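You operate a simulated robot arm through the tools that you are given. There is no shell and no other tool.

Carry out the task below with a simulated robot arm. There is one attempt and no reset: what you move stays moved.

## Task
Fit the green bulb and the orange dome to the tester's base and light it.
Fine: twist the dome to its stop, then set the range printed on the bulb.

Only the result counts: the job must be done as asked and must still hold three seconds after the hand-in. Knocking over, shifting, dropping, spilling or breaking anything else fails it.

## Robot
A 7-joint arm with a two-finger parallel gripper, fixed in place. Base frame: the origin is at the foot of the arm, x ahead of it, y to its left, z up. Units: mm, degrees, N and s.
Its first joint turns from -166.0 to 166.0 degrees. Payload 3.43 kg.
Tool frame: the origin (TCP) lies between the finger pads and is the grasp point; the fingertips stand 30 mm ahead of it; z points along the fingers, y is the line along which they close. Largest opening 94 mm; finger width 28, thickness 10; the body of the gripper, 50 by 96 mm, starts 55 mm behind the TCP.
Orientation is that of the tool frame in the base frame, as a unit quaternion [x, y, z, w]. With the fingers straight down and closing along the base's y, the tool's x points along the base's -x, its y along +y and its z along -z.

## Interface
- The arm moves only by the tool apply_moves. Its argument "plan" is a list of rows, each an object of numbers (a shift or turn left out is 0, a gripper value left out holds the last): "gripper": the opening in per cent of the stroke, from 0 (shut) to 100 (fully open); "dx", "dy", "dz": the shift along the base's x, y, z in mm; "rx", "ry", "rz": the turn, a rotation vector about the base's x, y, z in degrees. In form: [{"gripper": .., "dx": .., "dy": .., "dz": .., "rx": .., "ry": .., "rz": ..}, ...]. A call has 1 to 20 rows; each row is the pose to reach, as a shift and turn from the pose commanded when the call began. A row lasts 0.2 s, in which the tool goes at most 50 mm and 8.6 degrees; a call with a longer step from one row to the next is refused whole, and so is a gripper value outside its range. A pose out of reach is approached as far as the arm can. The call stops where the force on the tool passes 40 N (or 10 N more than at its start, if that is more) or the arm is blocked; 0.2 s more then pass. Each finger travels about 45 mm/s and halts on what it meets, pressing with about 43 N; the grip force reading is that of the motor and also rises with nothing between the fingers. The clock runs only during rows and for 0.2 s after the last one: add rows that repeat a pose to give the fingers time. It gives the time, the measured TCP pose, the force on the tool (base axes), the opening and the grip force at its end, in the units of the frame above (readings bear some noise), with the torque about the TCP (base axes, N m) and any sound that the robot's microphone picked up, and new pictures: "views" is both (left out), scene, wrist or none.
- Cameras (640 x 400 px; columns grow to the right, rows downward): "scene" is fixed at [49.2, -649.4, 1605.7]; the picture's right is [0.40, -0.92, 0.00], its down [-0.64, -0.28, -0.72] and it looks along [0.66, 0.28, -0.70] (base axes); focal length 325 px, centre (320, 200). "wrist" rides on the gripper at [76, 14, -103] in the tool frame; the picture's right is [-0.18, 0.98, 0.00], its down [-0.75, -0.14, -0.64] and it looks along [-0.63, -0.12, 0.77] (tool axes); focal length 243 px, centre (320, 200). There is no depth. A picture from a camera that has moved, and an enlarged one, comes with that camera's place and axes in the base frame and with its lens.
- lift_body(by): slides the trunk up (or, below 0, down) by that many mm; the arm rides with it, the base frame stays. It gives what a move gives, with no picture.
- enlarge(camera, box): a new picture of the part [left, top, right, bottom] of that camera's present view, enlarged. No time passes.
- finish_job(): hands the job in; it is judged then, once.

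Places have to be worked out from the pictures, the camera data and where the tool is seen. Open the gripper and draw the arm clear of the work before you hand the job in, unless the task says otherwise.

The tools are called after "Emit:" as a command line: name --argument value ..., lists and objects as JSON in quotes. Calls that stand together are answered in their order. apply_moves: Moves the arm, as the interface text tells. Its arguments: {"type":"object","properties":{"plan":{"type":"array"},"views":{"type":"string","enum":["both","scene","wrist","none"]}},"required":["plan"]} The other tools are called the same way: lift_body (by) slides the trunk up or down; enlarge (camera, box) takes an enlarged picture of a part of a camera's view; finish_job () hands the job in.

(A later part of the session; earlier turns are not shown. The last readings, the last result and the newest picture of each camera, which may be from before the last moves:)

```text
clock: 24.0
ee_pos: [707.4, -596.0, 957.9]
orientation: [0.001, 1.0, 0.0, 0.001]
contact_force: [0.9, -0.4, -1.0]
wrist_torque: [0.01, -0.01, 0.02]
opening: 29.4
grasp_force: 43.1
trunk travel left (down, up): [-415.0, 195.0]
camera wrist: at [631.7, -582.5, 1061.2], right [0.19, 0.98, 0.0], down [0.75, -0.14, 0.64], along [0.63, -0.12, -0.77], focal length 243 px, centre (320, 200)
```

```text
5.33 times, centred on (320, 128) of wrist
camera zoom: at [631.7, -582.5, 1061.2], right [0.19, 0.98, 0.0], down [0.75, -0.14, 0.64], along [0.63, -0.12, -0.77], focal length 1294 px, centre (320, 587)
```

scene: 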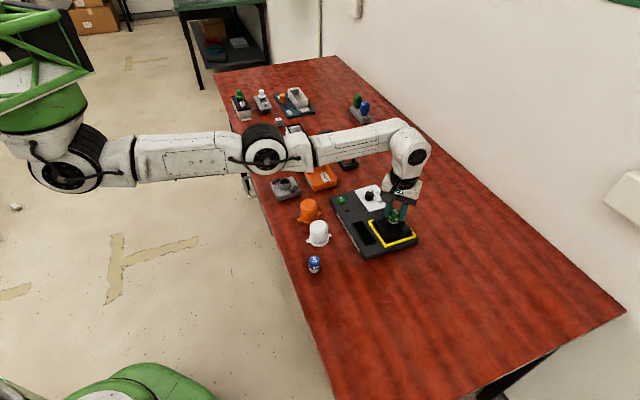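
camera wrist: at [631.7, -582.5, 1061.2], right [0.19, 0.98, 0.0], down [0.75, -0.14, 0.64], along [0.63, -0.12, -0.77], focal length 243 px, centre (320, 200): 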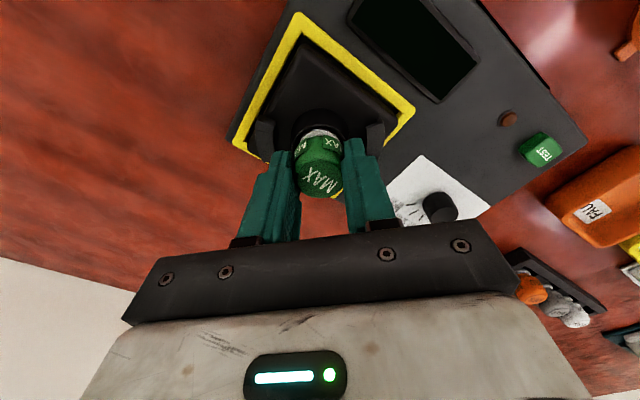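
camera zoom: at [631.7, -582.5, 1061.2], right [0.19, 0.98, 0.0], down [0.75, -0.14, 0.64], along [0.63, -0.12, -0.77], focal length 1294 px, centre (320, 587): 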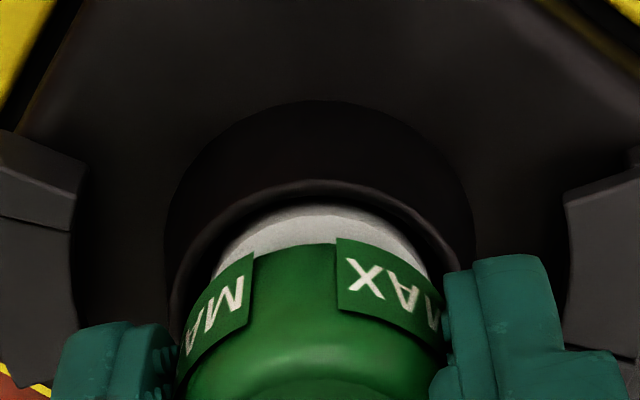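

The base of the bulb is inside the ring, centred, with no contact force. I continue down in 1 mm steps for 8 mm.

Emit:
apply_moves --plan '[{"dz": -1}, {"dz": -2}, {"dz": -3}, {"dz": -4}, {"dz": -5}, {"dz": -6}, {"dz": -7}, {"dz": -8}, {"dz": -8}]' --views "both"

Emit:
enlarge --camera "scene" --box '[388, 200, 418, 230]'

Emit:
enlarge --camera "wrist" --box '[260, 90, 380, 165]'

```text
clock: 26.0
ee_pos: [706.1, -596.5, 951.3]
orientation: [0.002, 1.0, -0.001, 0.0]
contact_force: [0.2, 0.2, 4.5]
wrist_torque: [0.01, 0.05, 0.0]
opening: 29.4
grasp_force: 43.0
trunk travel left (down, up): [-415.0, 195.0]
camera wrist: at [631.7, -582.8, 1054.6], right [0.19, 0.98, 0.0], down [0.75, -0.14, 0.64], along [0.63, -0.12, -0.77], focal length 243 px, centre (320, 200)
```

scene: 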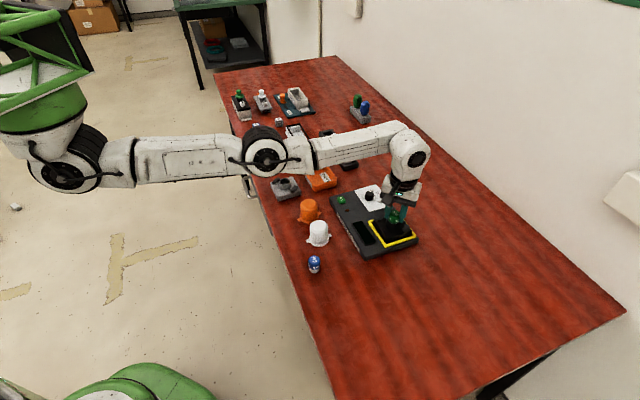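
wrist: 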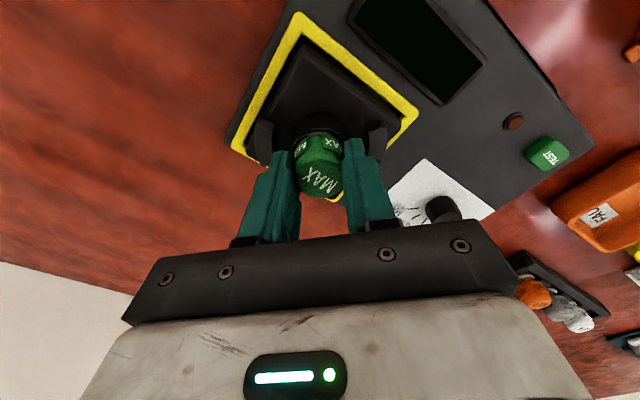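

```text
13.33 times, centred on (403, 215) of scene
camera zoom: at [49.2, -649.4, 1605.7], right [0.4, -0.92, 0.0], down [-0.64, -0.28, -0.72], along [0.66, 0.28, -0.7], focal length 4327 px, centre (-787, 0)
```

zoom: 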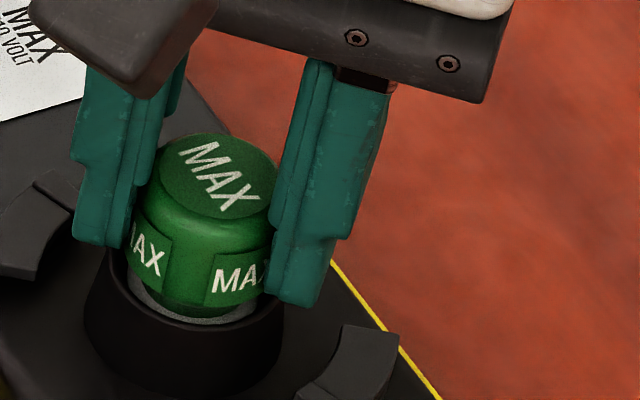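

```text
5.33 times, centred on (320, 128) of wrist
camera zoom: at [631.7, -582.8, 1054.6], right [0.19, 0.98, 0.0], down [0.75, -0.14, 0.64], along [0.63, -0.12, -0.77], focal length 1294 px, centre (320, 587)
```

zoom: 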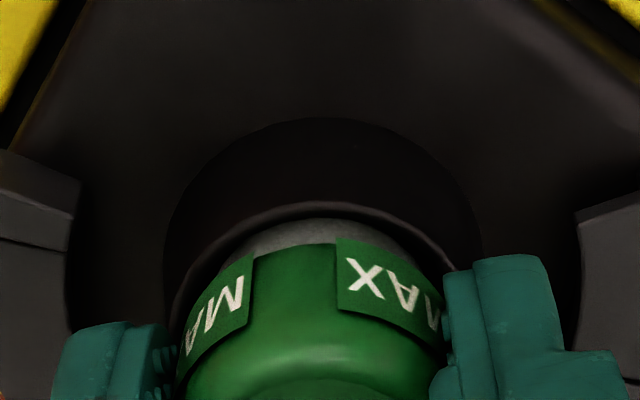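

Contact began (4.5 N) at TCP z≈951, about 17 mm into the ring. I press gently a little further to confirm it is seated.

Emit:
apply_moves --plan '[{"dz": -0.7}, {"dz": -1.4}, {"dz": -2}, {"dz": -2}]' --views "none"

```text
clock: 27.0
ee_pos: [709.0, -597.6, 951.2]
orientation: [0.0, 1.0, -0.002, 0.001]
contact_force: [-1.8, 1.1, 23.5]
wrist_torque: [0.09, 0.06, 0.02]
opening: 29.3
grasp_force: 42.8
trunk travel left (down, up): [-415.0, 195.0]
```

The force rose to 23.5 N with no further travel, so the bulb is on its seat. I relieve the push, open the fingers modestly and lift straight up.

Emit:
apply_moves --plan '[{"dz": 1.5}, {"dz": 2, "gripper": 40}, {"dz": 2, "gripper": 45}, {"dz": 2, "gripper": 50}, {"dz": 2, "gripper": 50}, {"dz": 12}, {"dz": 30}, {"dz": 50}, {"dz": 60}, {"dz": 60}]' --views "both"

Emit:
enlarge --camera "scene" --box '[370, 185, 430, 245]'

Emit:
enlarge --camera "wrist" --box '[240, 60, 400, 160]'

```text
clock: 29.2
ee_pos: [708.2, -597.0, 1009.5]
orientation: [0.001, 1.0, 0.0, -0.001]
contact_force: [-0.2, -0.3, 0.6]
wrist_torque: [0.0, 0.0, 0.0]
opening: 47.1
grasp_force: 0.1
trunk travel left (down, up): [-415.0, 195.0]
camera wrist: at [632.3, -583.8, 1111.3], right [0.18, 0.98, 0.0], down [0.75, -0.14, 0.64], along [0.63, -0.12, -0.77], focal length 243 px, centre (320, 200)
```

scene: 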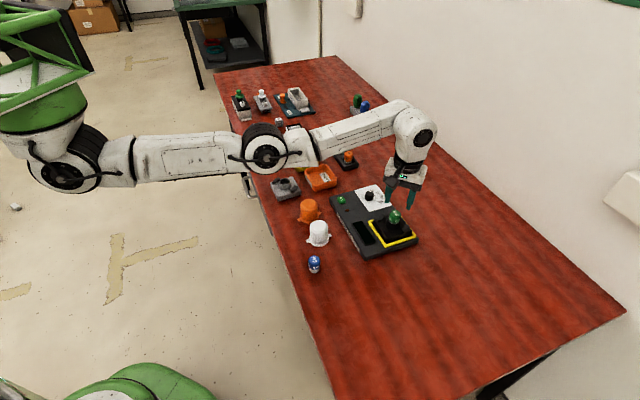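
wrist: 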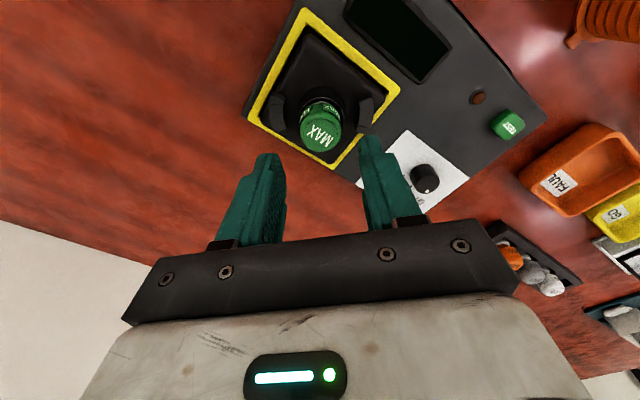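

```text
6.67 times, centred on (400, 215) of scene
camera zoom: at [49.2, -649.4, 1605.7], right [0.4, -0.92, 0.0], down [-0.64, -0.28, -0.72], along [0.66, 0.28, -0.7], focal length 2164 px, centre (-213, 100)
```

zoom: 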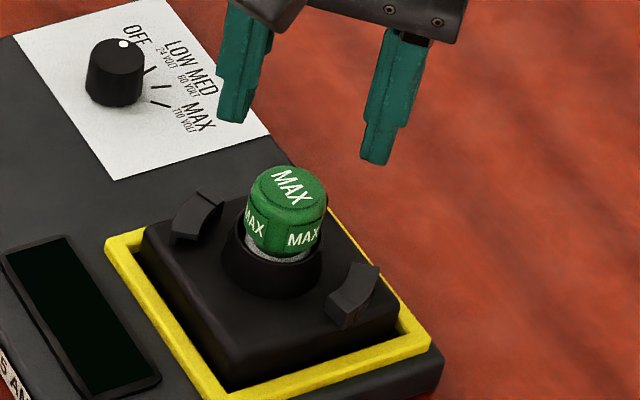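

```text
4.00 times, centred on (320, 110) of wrist
camera zoom: at [632.3, -583.8, 1111.3], right [0.18, 0.98, 0.0], down [0.75, -0.14, 0.64], along [0.63, -0.12, -0.77], focal length 970 px, centre (320, 560)
```

zoom: 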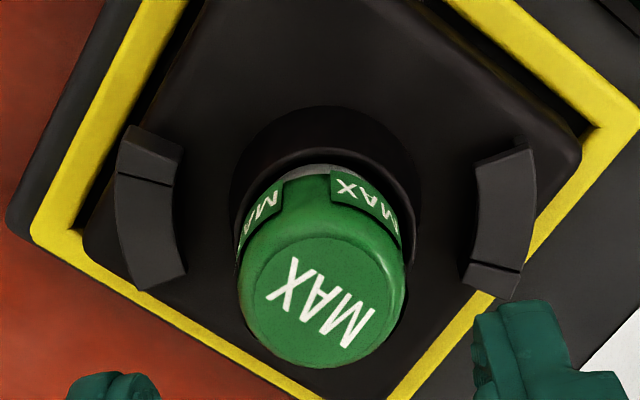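

The green bulb sits upright in the socket. I take close views of the hooks to confirm which end is open.

Emit:
enlarge --camera "scene" --box '[388, 212, 418, 236]'

Emit:
enlarge --camera "wrist" --box '[350, 85, 386, 140]'

Emit:
enlarge --camera "wrist" --box '[260, 80, 300, 140]'

Emit:
enlarge --camera "scene" --box '[268, 165, 308, 205]'

```text
16.00 times, centred on (403, 224) of scene
camera zoom: at [49.2, -649.4, 1605.7], right [0.4, -0.92, 0.0], down [-0.64, -0.28, -0.72], along [0.66, 0.28, -0.7], focal length 5193 px, centre (-1008, -184)
```

zoom: 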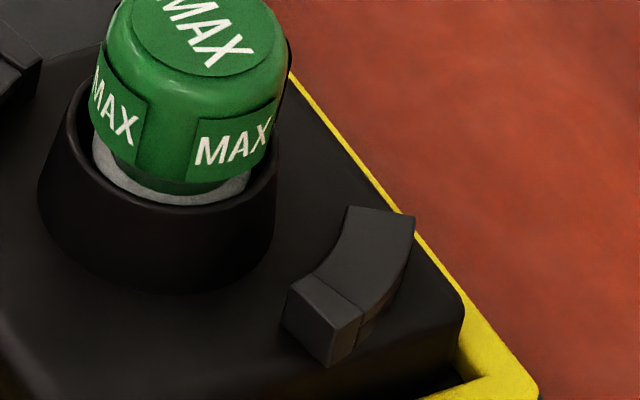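

```text
7.27 times, centred on (368, 112) of wrist
camera zoom: at [632.3, -583.8, 1111.3], right [0.18, 0.98, 0.0], down [0.75, -0.14, 0.64], along [0.63, -0.12, -0.77], focal length 1764 px, centre (-29, 836)
```

zoom: 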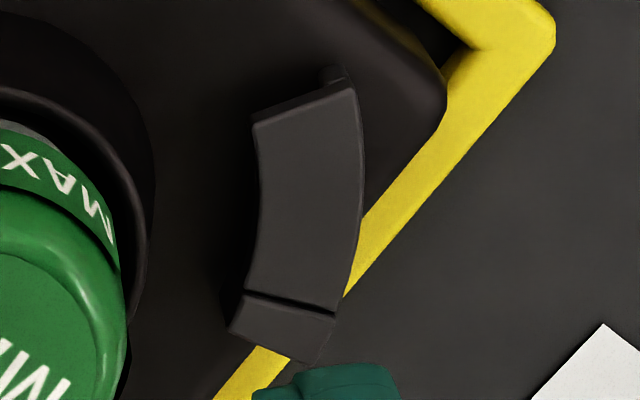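

```text
6.67 times, centred on (280, 110) of wrist
camera zoom: at [632.3, -583.8, 1111.3], right [0.18, 0.98, 0.0], down [0.75, -0.14, 0.64], along [0.63, -0.12, -0.77], focal length 1618 px, centre (587, 800)
```

zoom: 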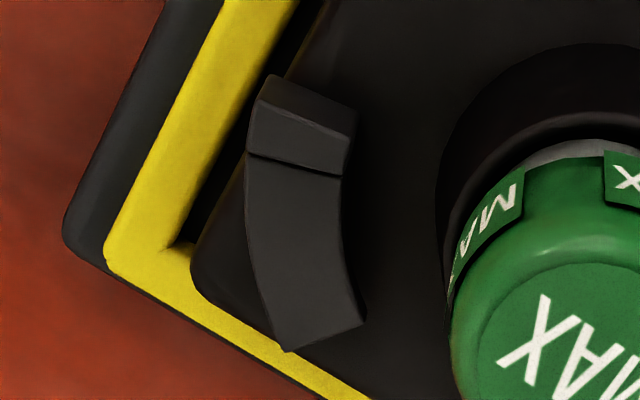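

```text
10.00 times, centred on (288, 185) of scene
camera zoom: at [49.2, -649.4, 1605.7], right [0.4, -0.92, 0.0], down [-0.64, -0.28, -0.72], along [0.66, 0.28, -0.7], focal length 3246 px, centre (640, 350)
```

zoom: 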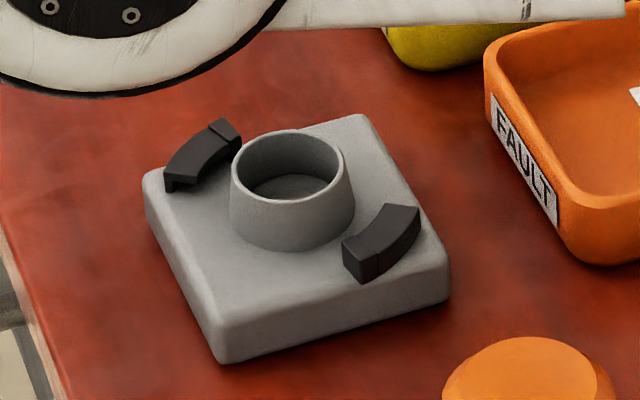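

The grey twin base makes it clear: the tabs enter at the hooks' open ends and turn clockwise against the posts. Before choosing a grasp for the dome, I test how far the wrist can yaw clockwise here, in free air above the socket.

Emit:
apply_moves --plan '[{"dz": 10, "rz": -8}, {"dz": 10, "rz": -16}, {"dz": 10, "rz": -24}, {"dz": 10, "rz": -32}, {"dz": 10, "rz": -40}, {"dz": 10, "rz": -48}, {"dz": 10, "rz": -56}, {"dz": 10, "rz": -64}, {"dz": 10, "rz": -70}, {"dz": 10, "rz": -70}]' --views "wrist"

```text
clock: 31.4
ee_pos: [707.3, -597.0, 1017.2]
orientation: [0.574, 0.819, 0.0, 0.0]
contact_force: [0.3, -0.3, -0.4]
wrist_torque: [0.02, 0.01, 0.02]
opening: 47.0
grasp_force: 0.2
trunk travel left (down, up): [-415.0, 195.0]
camera wrist: at [695.6, -520.7, 1121.5], right [0.99, 0.16, 0.0], down [0.12, -0.76, 0.64], along [0.1, -0.63, -0.77], focal length 243 px, centre (320, 200)
```

wrist: 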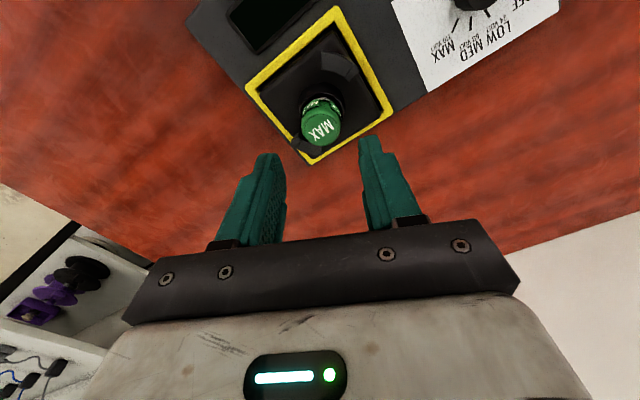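

The wrist yaws -70° here without trouble. I enlarge this view, which looks from the +y side, to refine the socket centre.

Emit:
enlarge --camera "wrist" --box '[240, 60, 400, 160]'

```text
4.00 times, centred on (320, 110) of wrist
camera zoom: at [695.6, -520.7, 1121.5], right [0.99, 0.16, 0.0], down [0.12, -0.76, 0.64], along [0.1, -0.63, -0.77], focal length 970 px, centre (320, 560)
```

zoom: 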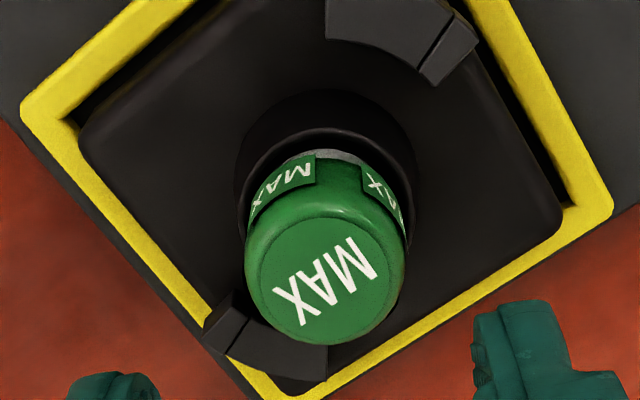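

The socket centre comes out at about (708.8,-596.1). Now I rotate back to yaw 0 while moving over to the orange dome (≈(672,-344)) for a close look.

Emit:
apply_moves --plan '[{"dx": 0, "dy": 10, "dz": 10, "rz": 8}, {"dx": 0, "dy": 40, "dz": 15, "rz": 16}, {"dx": -5, "dy": 75, "dz": 20, "rz": 24}, {"dx": -10, "dy": 110, "dz": 20, "rz": 32}, {"dx": -15, "dy": 145, "dz": 20, "rz": 40}, {"dx": -20, "dy": 180, "dz": 20, "rz": 48}, {"dx": -25, "dy": 215, "dz": 15, "rz": 56, "gripper": 80}, {"dx": -30, "dy": 240, "dz": 0, "rz": 64}, {"dx": -35, "dy": 253, "dz": -10, "rz": 70}, {"dx": -35, "dy": 253, "dz": -10, "rz": 70}, {"dx": -35, "dy": 253, "dz": -10, "rz": 70}]' --views "both"

Emit:
enlarge --camera "wrist" --box '[230, 50, 410, 170]'

```text
clock: 33.8
ee_pos: [673.6, -342.8, 1008.7]
orientation: [0.0, 1.0, 0.0, 0.0]
contact_force: [-0.5, 0.8, -0.2]
wrist_torque: [0.02, -0.01, 0.0]
opening: 75.2
grasp_force: 0.0
trunk travel left (down, up): [-415.0, 195.0]
camera wrist: at [597.1, -330.5, 1111.8], right [0.18, 0.98, 0.0], down [0.75, -0.14, 0.64], along [0.63, -0.12, -0.77], focal length 243 px, centre (320, 200)
```

scene: 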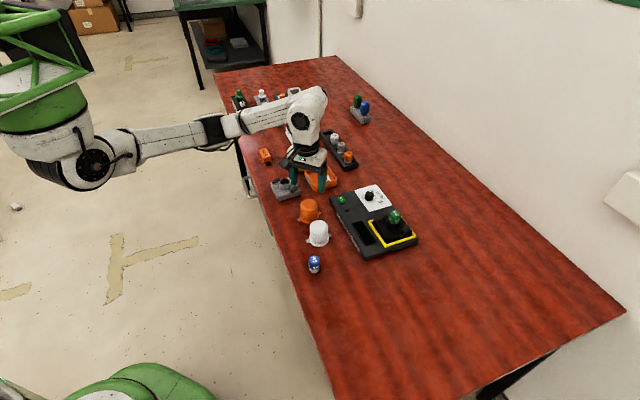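
wrist: 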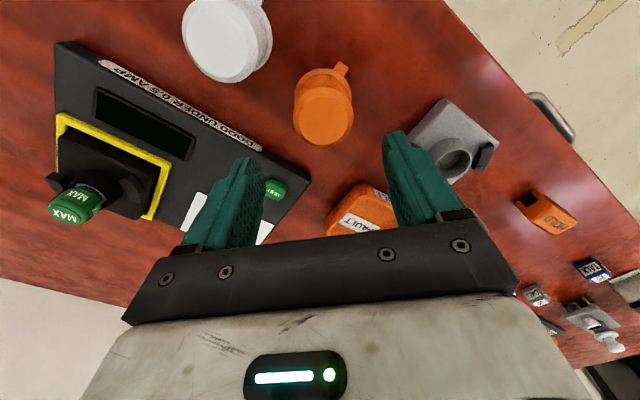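

```text
3.33 times, centred on (320, 110) of wrist
camera zoom: at [597.1, -330.5, 1111.8], right [0.18, 0.98, 0.0], down [0.75, -0.14, 0.64], along [0.63, -0.12, -0.77], focal length 809 px, centre (320, 500)
```

zoom: 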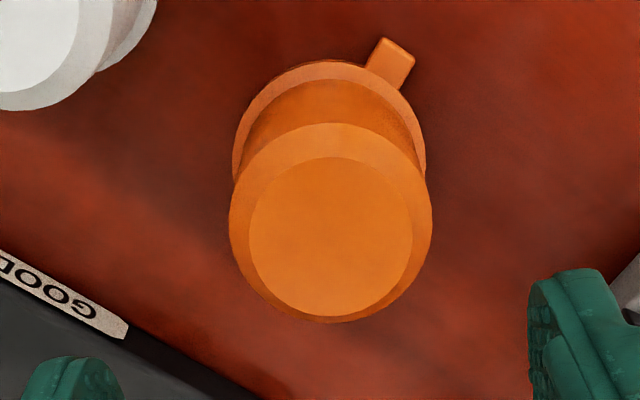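

The dome's axis is about (+5.5,+1.7) from the tool, i.e. ≈(679,-341), its top at z≈905, tabs at about 140°/320°. I centre over it and yaw the tool +20° so the later clockwise twist (~70°) stays in a comfortable wrist range.

Emit:
apply_moves --plan '[{"dx": 3, "dy": 1, "rz": 7, "gripper": 90}, {"dx": 5.5, "dy": 1.7, "rz": 14, "dz": -15}, {"dx": 5.5, "dy": 1.7, "rz": 20, "dz": -30}, {"dx": 5.5, "dy": 1.7, "rz": 20, "dz": -40}, {"dx": 5.5, "dy": 1.7, "rz": 20, "dz": -40}]' --views "wrist"

Emit:
enlarge --camera "wrist" --box '[200, 50, 440, 200]'

```text
clock: 35.0
ee_pos: [677.9, -340.7, 967.4]
orientation: [-0.174, 0.985, 0.0, 0.0]
contact_force: [-0.4, 0.7, 0.8]
wrist_torque: [-0.01, -0.01, 0.01]
opening: 84.4
grasp_force: 0.1
trunk travel left (down, up): [-415.0, 195.0]
camera wrist: at [601.7, -354.6, 1071.0], right [-0.16, 0.99, 0.0], down [0.76, 0.13, 0.64], along [0.63, 0.1, -0.77], focal length 243 px, centre (320, 200)
```

wrist: 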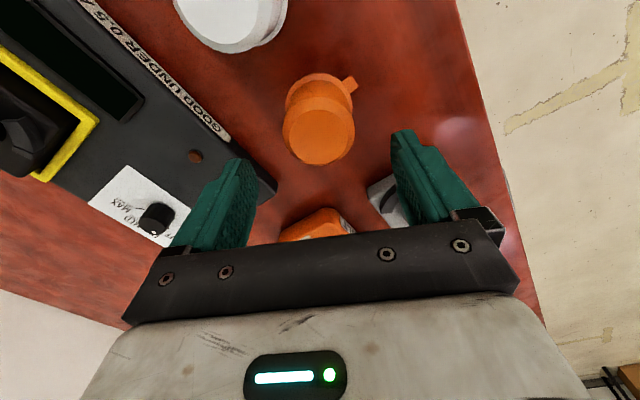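

```text
2.67 times, centred on (320, 125) of wrist
camera zoom: at [601.7, -354.6, 1071.0], right [-0.16, 0.99, 0.0], down [0.76, 0.13, 0.64], along [0.63, 0.1, -0.77], focal length 647 px, centre (320, 400)
```

zoom: 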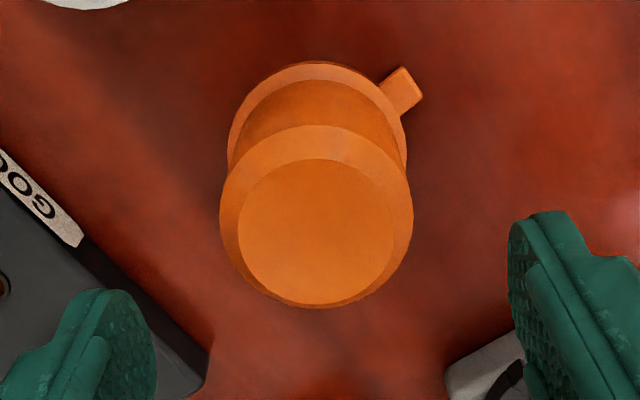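

The dome is centred within 1 mm. I apply the small correction and descend to TCP z≈904 (tips ~22 mm above the table, above the flange), then close.

Emit:
apply_moves --plan '[{"dx": 1, "dy": -0.7, "dz": -15}, {"dx": 1, "dy": -0.7, "dz": -35}, {"dx": 1, "dy": -0.7, "dz": -52}, {"dx": 1, "dy": -0.7, "dz": -60}, {"dx": 1, "dy": -0.7, "dz": -63}, {"dx": 1, "dy": -0.7, "dz": -63}]' --views "both"

Emit:
enlarge --camera "scene" --box '[280, 180, 340, 240]'

Emit:
enlarge --camera "wrist" --box '[200, 90, 440, 240]'

```text
clock: 36.4
ee_pos: [680.4, -340.6, 906.5]
orientation: [-0.173, 0.985, 0.0, 0.0]
contact_force: [-0.4, 0.7, -0.1]
wrist_torque: [-0.01, -0.01, -0.01]
opening: 84.9
grasp_force: 0.1
trunk travel left (down, up): [-415.0, 195.0]
camera wrist: at [603.7, -355.0, 1008.9], right [-0.16, 0.99, 0.0], down [0.76, 0.12, 0.64], along [0.63, 0.1, -0.77], focal length 243 px, centre (320, 200)
```

scene: 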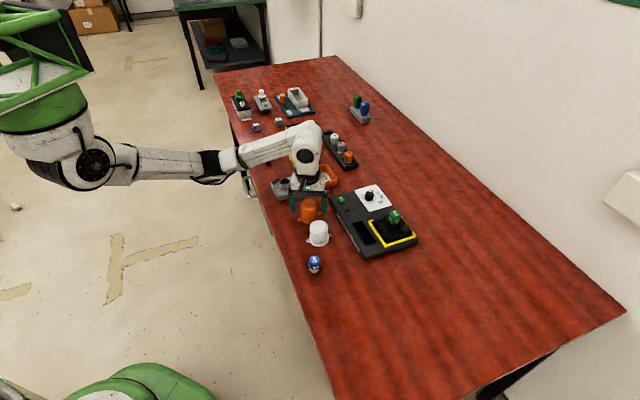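
wrist: 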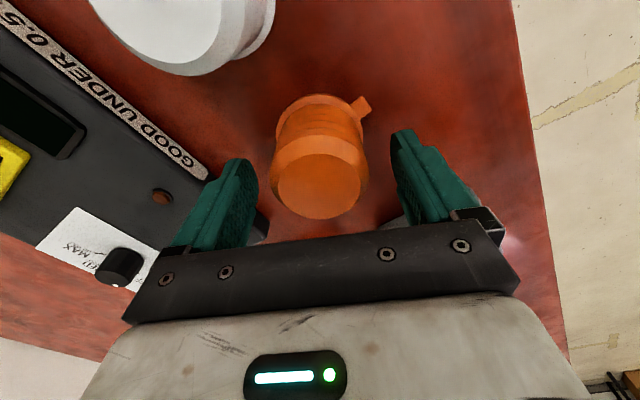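

```text
6.67 times, centred on (310, 210) of scene
camera zoom: at [49.2, -649.4, 1605.7], right [0.4, -0.92, 0.0], down [-0.64, -0.28, -0.72], along [0.66, 0.28, -0.7], focal length 2164 px, centre (387, 133)
```

zoom: 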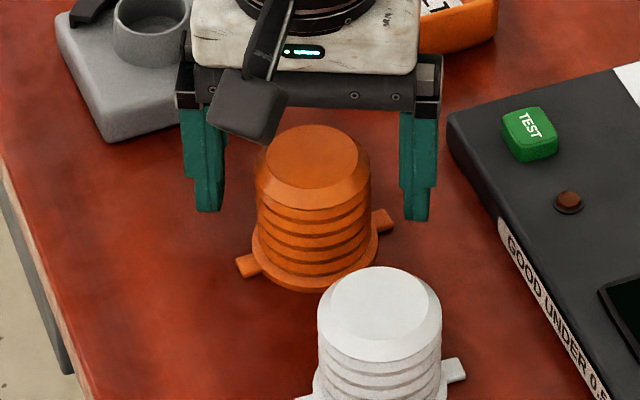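

```text
2.67 times, centred on (320, 165) of wrist
camera zoom: at [603.7, -355.0, 1008.9], right [-0.16, 0.99, 0.0], down [0.76, 0.12, 0.64], along [0.63, 0.1, -0.77], focal length 647 px, centre (320, 293)
```

zoom: 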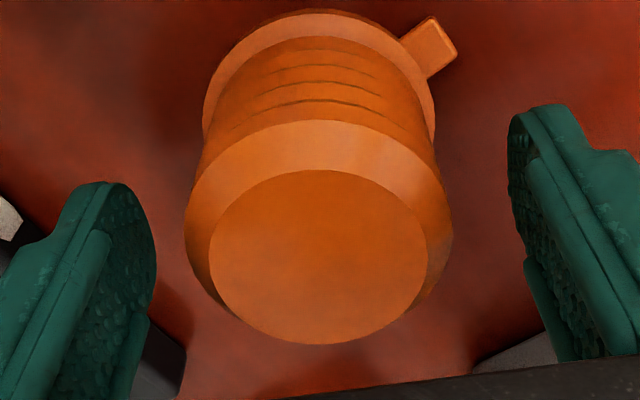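

The fingers straddle the dome's ribbed body well above its flange. I close on it.

Emit:
apply_moves --plan '[{"gripper": 40}, {"gripper": 40}, {"gripper": 40}, {"gripper": 40}, {"gripper": 40}]' --views "wrist"

Emit:
enlarge --camera "wrist" --box '[200, 90, 440, 240]'

```text
clock: 37.6
ee_pos: [679.9, -342.6, 905.2]
orientation: [-0.173, 0.985, 0.001, 0.0]
contact_force: [1.1, 0.2, -0.1]
wrist_torque: [0.0, -0.03, 0.02]
opening: 52.5
grasp_force: 43.1
trunk travel left (down, up): [-415.0, 195.0]
camera wrist: at [603.7, -355.0, 1009.0], right [-0.16, 0.99, 0.0], down [0.76, 0.12, 0.64], along [0.63, 0.1, -0.77], focal length 243 px, centre (320, 200)
```

wrist: 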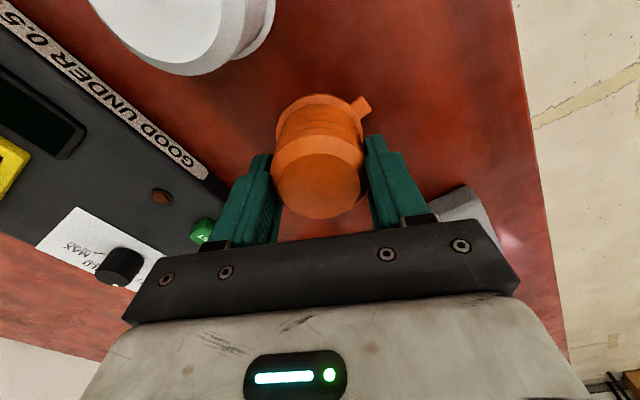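

```text
2.67 times, centred on (320, 165) of wrist
camera zoom: at [603.7, -355.0, 1009.0], right [-0.16, 0.99, 0.0], down [0.76, 0.12, 0.64], along [0.63, 0.1, -0.77], focal length 647 px, centre (320, 293)
```

zoom: 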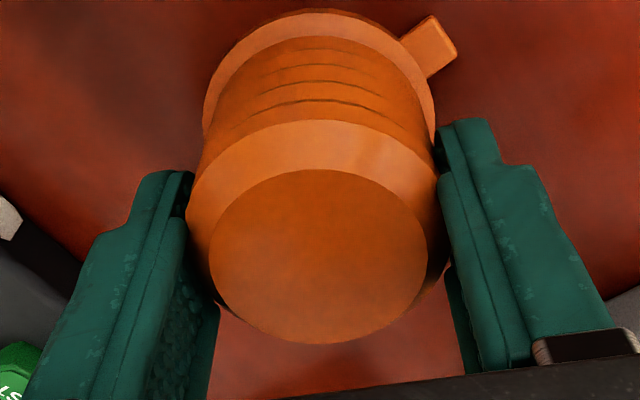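

The dome is gripped (52.5 mm, 43 N). I lift it to z≈1017 and carry it over to the socket at (708.8,-596.1), keeping the yaw at +20°.

Emit:
apply_moves --plan '[{"dz": 10}, {"dz": 40}, {"dz": 80}, {"dz": 112}, {"dx": 5, "dy": -40, "dz": 112}, {"dx": 10, "dy": -85, "dz": 112}, {"dx": 15, "dy": -130, "dz": 112}, {"dx": 20, "dy": -175, "dz": 112}, {"dx": 25, "dy": -220, "dz": 112}, {"dx": 28, "dy": -245, "dz": 112}, {"dx": 29, "dy": -254.5, "dz": 112}, {"dx": 29, "dy": -254.5, "dz": 112}, {"dx": 29, "dy": -254.5, "dz": 112}]' --views "both"

Emit:
enlarge --camera "wrist" --box '[230, 70, 410, 190]'

Emit:
enlarge --camera "scene" --box '[360, 165, 440, 245]'

```text
clock: 40.4
ee_pos: [707.5, -596.1, 1018.4]
orientation: [-0.173, 0.985, 0.001, 0.001]
contact_force: [0.3, -0.1, -0.1]
wrist_torque: [-0.03, 0.01, -0.01]
opening: 52.3
grasp_force: 42.9
trunk travel left (down, up): [-415.0, 195.0]
camera wrist: at [631.7, -610.0, 1120.7], right [-0.16, 0.99, 0.0], down [0.76, 0.12, 0.64], along [0.63, 0.1, -0.77], focal length 243 px, centre (320, 200)
```

scene: 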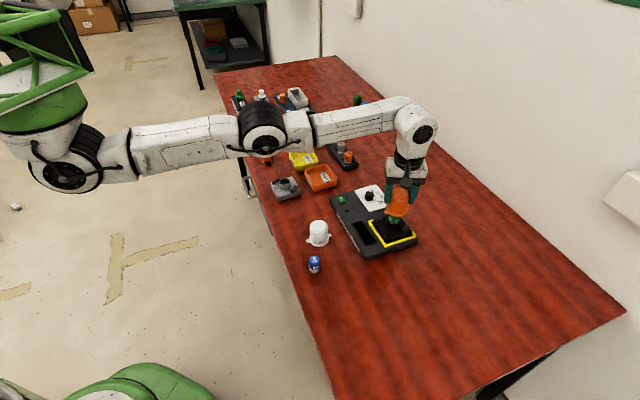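
wrist: 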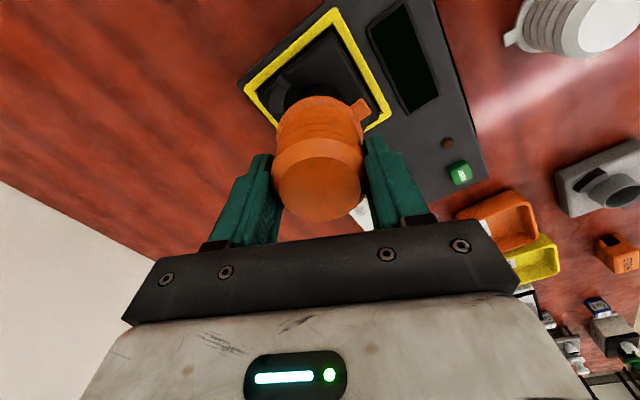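

```text
3.33 times, centred on (320, 130) of wrist
camera zoom: at [631.7, -610.0, 1120.7], right [-0.16, 0.99, 0.0], down [0.76, 0.12, 0.64], along [0.63, 0.1, -0.77], focal length 809 px, centre (320, 433)
```

zoom: 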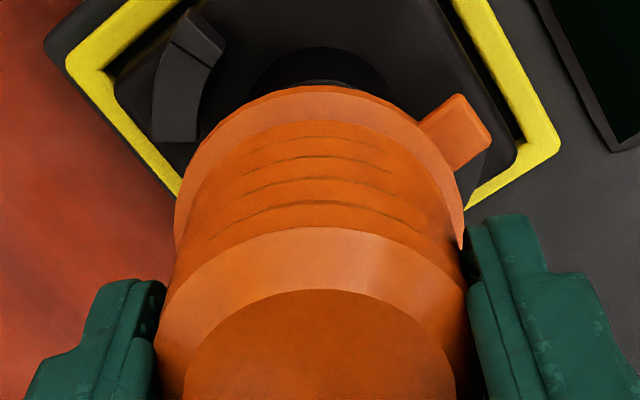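

```text
5.00 times, centred on (400, 205) of scene
camera zoom: at [49.2, -649.4, 1605.7], right [0.4, -0.92, 0.0], down [-0.64, -0.28, -0.72], along [0.66, 0.28, -0.7], focal length 1623 px, centre (-80, 175)
```

zoom: 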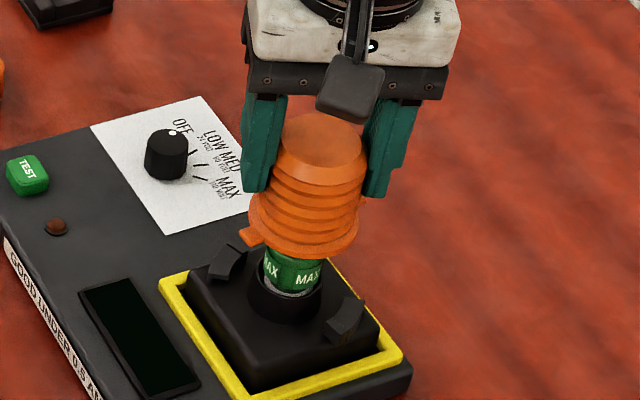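

The dome is above the bulb with its tabs at ~142°, clear of both hooks. By my accumulated commands the ring centre is (+0.6,+1.2) from here; I correct and descend to TCP z≈985.

Emit:
apply_moves --plan '[{"dx": 0.6, "dy": 1.2, "dz": -5}, {"dx": 0.6, "dy": 1.2, "dz": -14}, {"dx": 0.6, "dy": 1.2, "dz": -23}, {"dx": 0.6, "dy": 1.2, "dz": -32}, {"dx": 0.6, "dy": 1.2, "dz": -32}]' --views "both"

Emit:
enlarge --camera "wrist" --box '[230, 70, 410, 190]'

Emit:
enlarge --camera "scene" --box '[378, 185, 428, 235]'

```text
clock: 41.6
ee_pos: [709.4, -595.9, 986.6]
orientation: [-0.174, 0.985, 0.0, 0.0]
contact_force: [0.5, 0.8, -0.4]
wrist_torque: [-0.04, 0.03, 0.01]
opening: 52.2
grasp_force: 42.9
trunk travel left (down, up): [-415.0, 195.0]
camera wrist: at [632.9, -608.9, 1089.0], right [-0.16, 0.99, 0.0], down [0.76, 0.12, 0.64], along [0.63, 0.1, -0.77], focal length 243 px, centre (320, 200)
```

scene: 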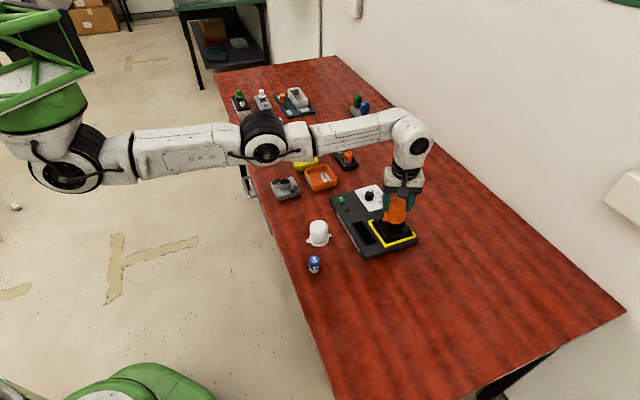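
wrist: 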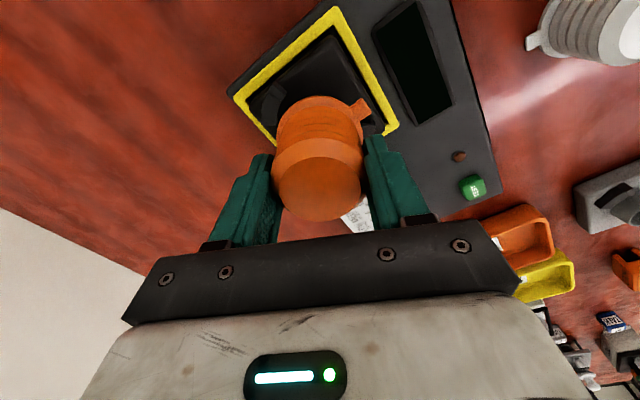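

```text
3.33 times, centred on (320, 130) of wrist
camera zoom: at [632.9, -608.9, 1089.0], right [-0.16, 0.99, 0.0], down [0.76, 0.12, 0.64], along [0.63, 0.1, -0.77], focal length 809 px, centre (320, 433)
```

zoom: 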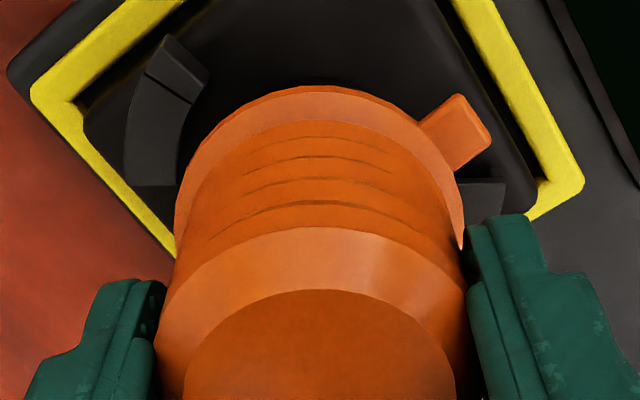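

```text
8.00 times, centred on (403, 210) of scene
camera zoom: at [49.2, -649.4, 1605.7], right [0.4, -0.92, 0.0], down [-0.64, -0.28, -0.72], along [0.66, 0.28, -0.7], focal length 2596 px, centre (-344, 120)
```

zoom: 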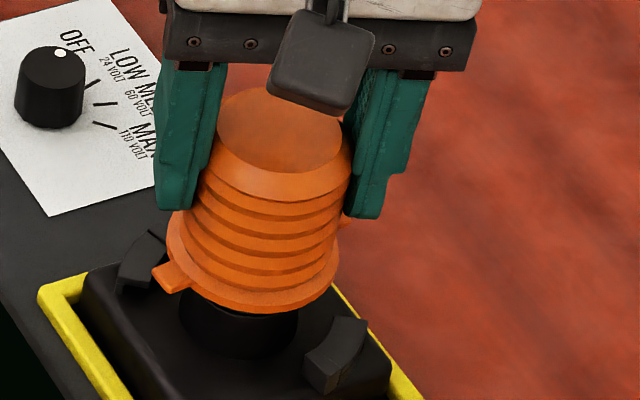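

No contact so far and the dome has passed over the bulb's top. I continue down to TCP z≈960 in small steps.

Emit:
apply_moves --plan '[{"dz": -4}, {"dz": -8}, {"dz": -12}, {"dz": -16}, {"dz": -20}, {"dz": -24}, {"dz": -26}, {"dz": -26}]' --views "both"

Emit:
enlarge --camera "wrist" --box '[230, 70, 410, 190]'

Emit:
enlarge --camera "scene" --box '[378, 190, 428, 240]'

```text
clock: 43.4
ee_pos: [709.3, -595.7, 959.2]
orientation: [-0.172, 0.985, 0.0, 0.0]
contact_force: [0.5, 0.2, -0.5]
wrist_torque: [0.0, 0.01, 0.02]
opening: 52.7
grasp_force: 43.0
trunk travel left (down, up): [-415.0, 195.0]
camera wrist: at [633.0, -608.7, 1062.4], right [-0.16, 0.99, 0.0], down [0.76, 0.12, 0.64], along [0.63, 0.1, -0.77], focal length 243 px, centre (320, 200)
```

scene: 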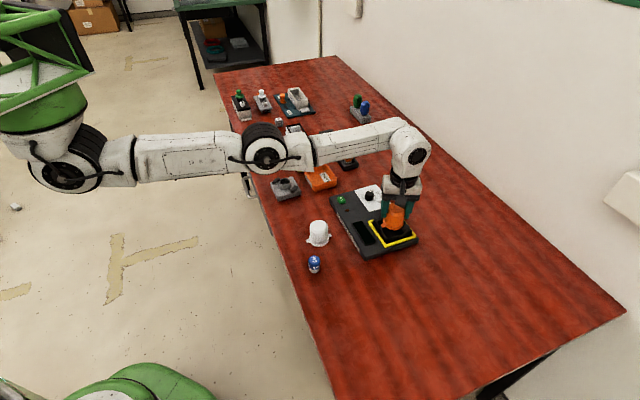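
wrist: 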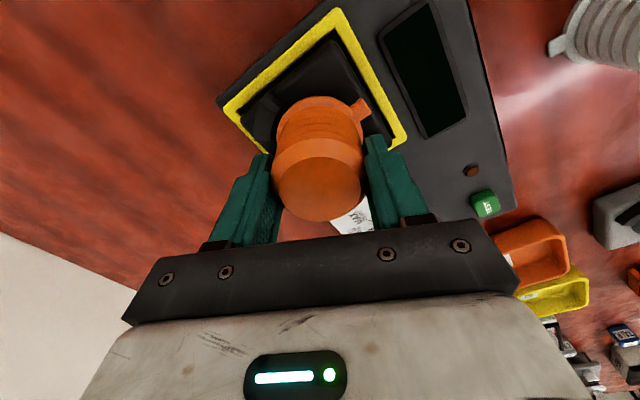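

```text
3.33 times, centred on (320, 130) of wrist
camera zoom: at [633.0, -608.7, 1062.4], right [-0.16, 0.99, 0.0], down [0.76, 0.12, 0.64], along [0.63, 0.1, -0.77], focal length 809 px, centre (320, 433)
```

zoom: 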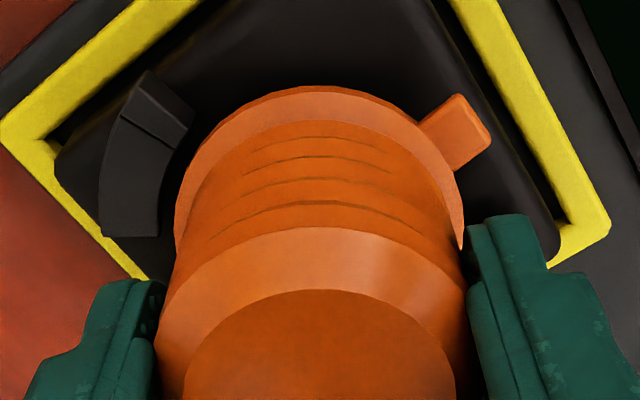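

```text
8.00 times, centred on (403, 215) of scene
camera zoom: at [49.2, -649.4, 1605.7], right [0.4, -0.92, 0.0], down [-0.64, -0.28, -0.72], along [0.66, 0.28, -0.7], focal length 2596 px, centre (-344, 80)
```

zoom: 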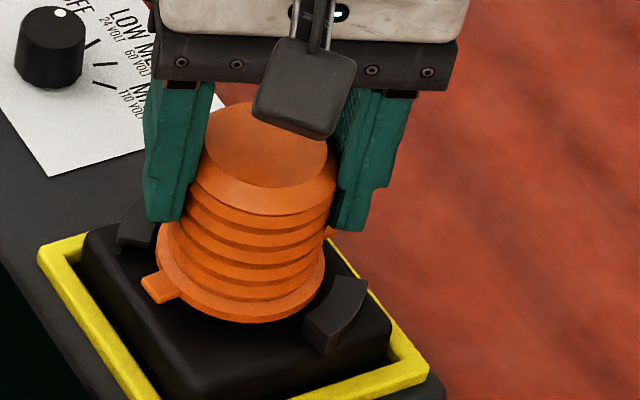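

Still no contact, and the flange is about level with the hook tops. I keep descending slowly, 14 mm further, watching for seat contact.

Emit:
apply_moves --plan '[{"dz": -2}, {"dz": -4}, {"dz": -6}, {"dz": -8}, {"dz": -9}, {"dz": -10}, {"dz": -11}, {"dz": -12}, {"dz": -13}, {"dz": -14}, {"dz": -14}]' --views "both"

Emit:
enlarge --camera "scene" --box '[378, 190, 428, 240]'

Emit:
enlarge --camera "wrist" --box '[230, 70, 410, 190]'

```text
clock: 45.8
ee_pos: [709.3, -596.6, 950.1]
orientation: [-0.174, 0.985, -0.003, 0.002]
contact_force: [1.2, -2.2, 32.3]
wrist_torque: [-0.08, 0.06, -0.07]
opening: 52.0
grasp_force: 42.7
trunk travel left (down, up): [-415.0, 195.0]
camera wrist: at [632.3, -609.3, 1052.2], right [-0.16, 0.99, -0.01], down [0.75, 0.13, 0.64], along [0.64, 0.1, -0.77], focal length 243 px, centre (320, 200)
```

scene: 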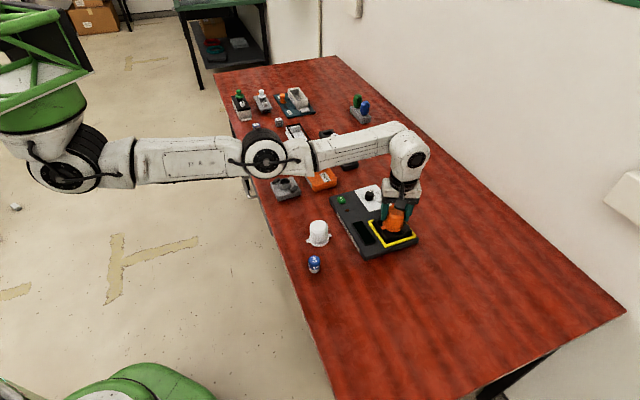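
wrist: 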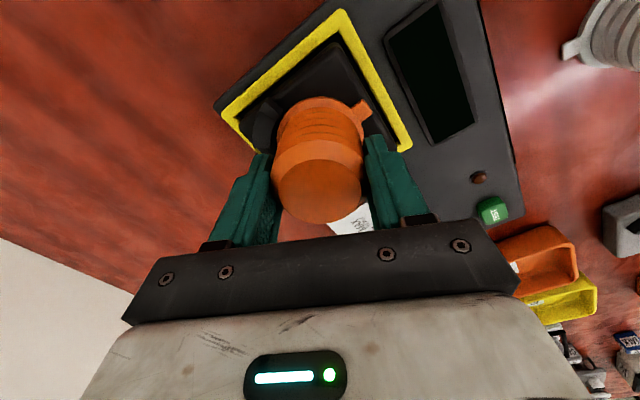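

```text
8.00 times, centred on (403, 215) of scene
camera zoom: at [49.2, -649.4, 1605.7], right [0.4, -0.92, 0.0], down [-0.64, -0.28, -0.72], along [0.66, 0.28, -0.7], focal length 2596 px, centre (-344, 80)
```

zoom: 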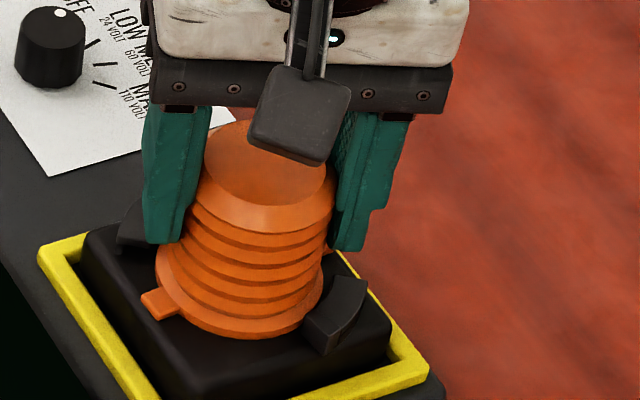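

```text
3.33 times, centred on (320, 130) of wrist
camera zoom: at [632.3, -609.3, 1052.2], right [-0.16, 0.99, -0.01], down [0.75, 0.13, 0.64], along [0.64, 0.1, -0.77], focal length 809 px, centre (320, 433)
```

zoom: 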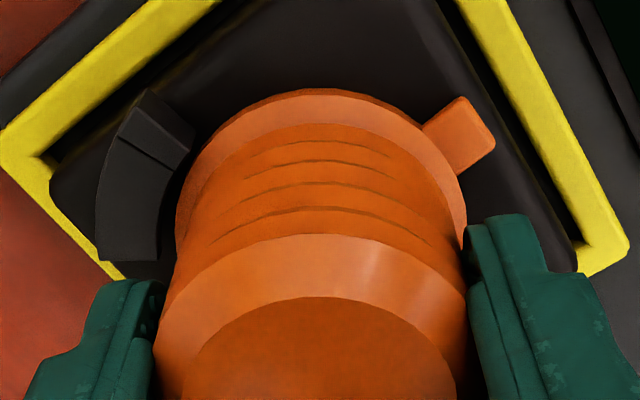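

Contact at TCP z≈950 (flange bottom ≈895, which matches the block's top face), with 32 N from over-commanding about 4 mm. I relax the push to a few newtons and begin the clockwise twist, -48° in small steps.

Emit:
apply_moves --plan '[{"dz": 1.5}, {"dz": 3}, {"dz": 3.5, "rz": -4}, {"dz": 3.5, "rz": -8}, {"dz": 3.5, "rz": -12}, {"dz": 3.5, "rz": -16}, {"dz": 3.5, "rz": -20}, {"dz": 3.5, "rz": -24}, {"dz": 3.5, "rz": -28}, {"dz": 3.5, "rz": -32}, {"dz": 3.5, "rz": -36}, {"dz": 3.5, "rz": -40}, {"dz": 3.5, "rz": -40}]' --views "both"

Emit:
enlarge --camera "scene" --box '[378, 190, 428, 240]'

Emit:
enlarge --camera "wrist" --box '[230, 70, 410, 190]'

```text
clock: 48.6
ee_pos: [708.3, -595.6, 949.3]
orientation: [0.175, 0.984, 0.0, 0.0]
contact_force: [-0.7, -0.4, 6.6]
wrist_torque: [0.0, 0.05, -0.09]
opening: 52.3
grasp_force: 42.8
trunk travel left (down, up): [-415.0, 195.0]
camera wrist: at [642.3, -557.0, 1052.0], right [0.51, 0.86, 0.0], down [0.66, -0.39, 0.64], along [0.55, -0.33, -0.77], focal length 243 px, centre (320, 200)
```

scene: 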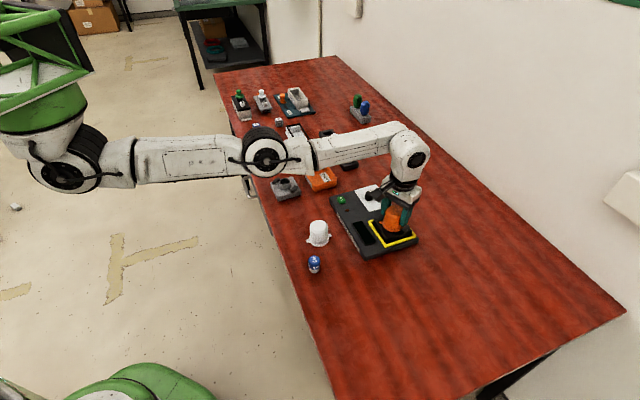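
wrist: 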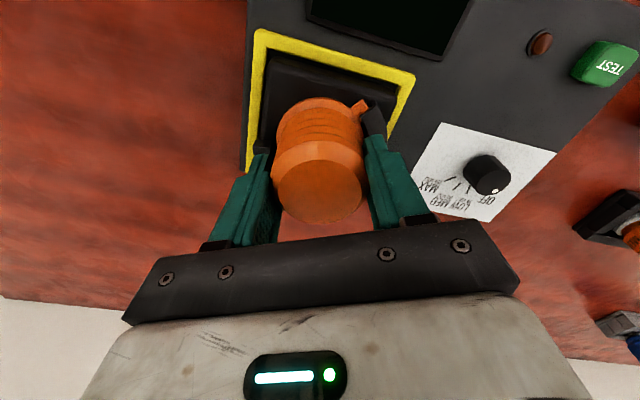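

```text
8.00 times, centred on (403, 215) of scene
camera zoom: at [49.2, -649.4, 1605.7], right [0.4, -0.92, 0.0], down [-0.64, -0.28, -0.72], along [0.66, 0.28, -0.7], focal length 2596 px, centre (-344, 80)
```

zoom: 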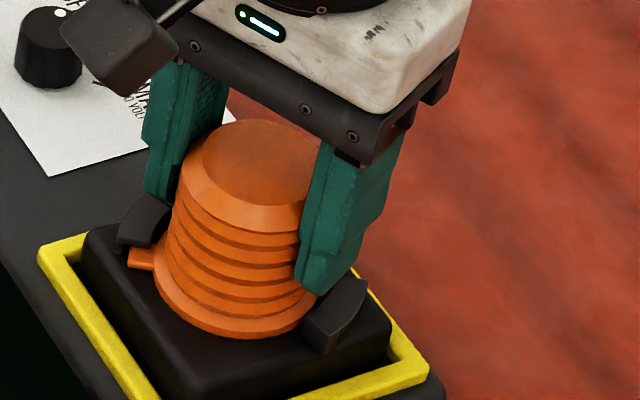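

```text
3.33 times, centred on (320, 130) of wrist
camera zoom: at [642.3, -557.0, 1052.0], right [0.51, 0.86, 0.0], down [0.66, -0.39, 0.64], along [0.55, -0.33, -0.77], focal length 809 px, centre (320, 433)
```

zoom: 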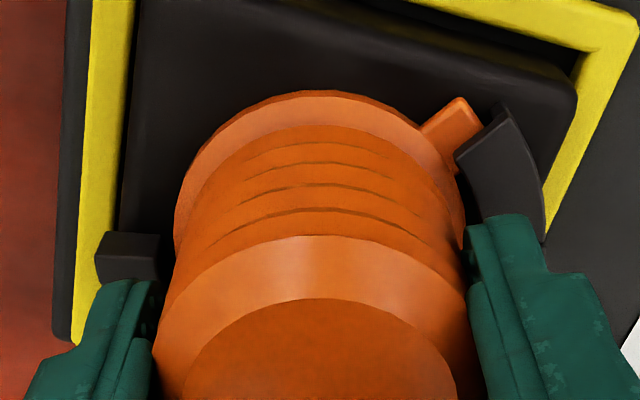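

The tab's leading edge is sliding under the hook, with light load. I continue the twist a further -24° and check the torque.

Emit:
apply_moves --plan '[{"rz": -3}, {"rz": -6}, {"rz": -9}, {"rz": -12}, {"rz": -15}, {"rz": -18}, {"rz": -21}, {"rz": -24}, {"rz": -24}]' --views "both"

Emit:
enlarge --camera "scene" --box '[378, 190, 428, 240]'

Emit:
enlarge --camera "wrist" --box '[230, 70, 410, 190]'

```text
clock: 50.6
ee_pos: [708.8, -596.0, 950.3]
orientation: [0.375, 0.927, -0.001, 0.001]
contact_force: [2.1, -1.3, 5.3]
wrist_torque: [0.01, 0.01, 0.06]
opening: 52.1
grasp_force: 43.3
trunk travel left (down, up): [-415.0, 195.0]
camera wrist: at [664.5, -533.3, 1051.9], right [0.82, 0.58, 0.0], down [0.44, -0.62, 0.64], along [0.37, -0.52, -0.77], focal length 243 px, centre (320, 200)
```

scene: 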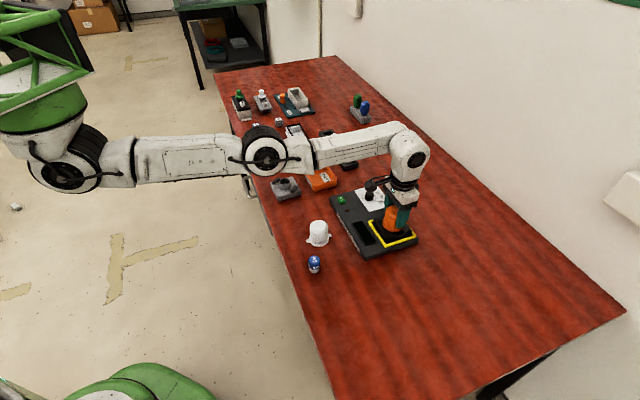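
wrist: 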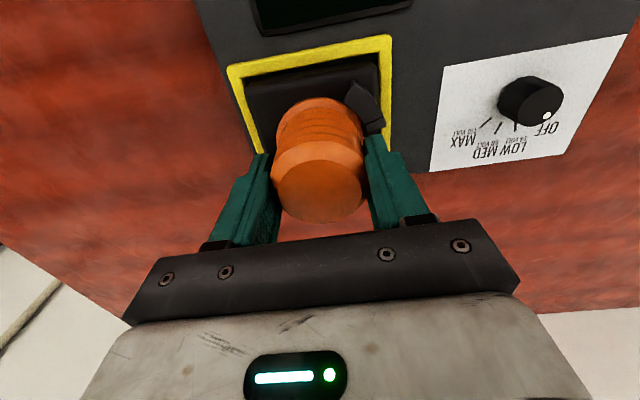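

```text
8.00 times, centred on (403, 215) of scene
camera zoom: at [49.2, -649.4, 1605.7], right [0.4, -0.92, 0.0], down [-0.64, -0.28, -0.72], along [0.66, 0.28, -0.7], focal length 2596 px, centre (-344, 80)
```

zoom: 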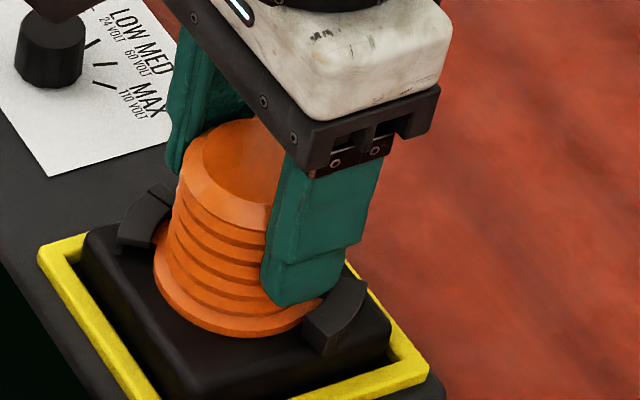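

```text
3.33 times, centred on (320, 130) of wrist
camera zoom: at [664.5, -533.3, 1051.9], right [0.82, 0.58, 0.0], down [0.44, -0.62, 0.64], along [0.37, -0.52, -0.77], focal length 809 px, centre (320, 433)
```

zoom: 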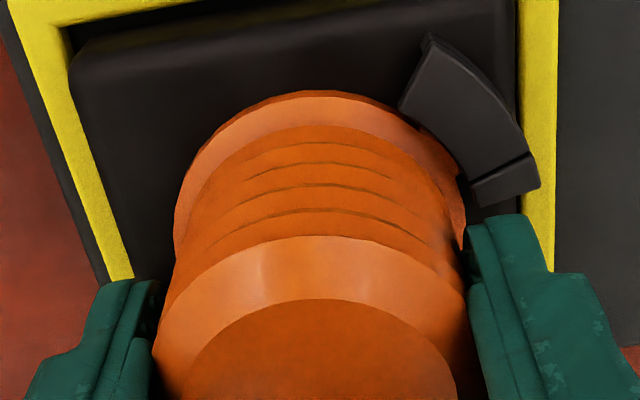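

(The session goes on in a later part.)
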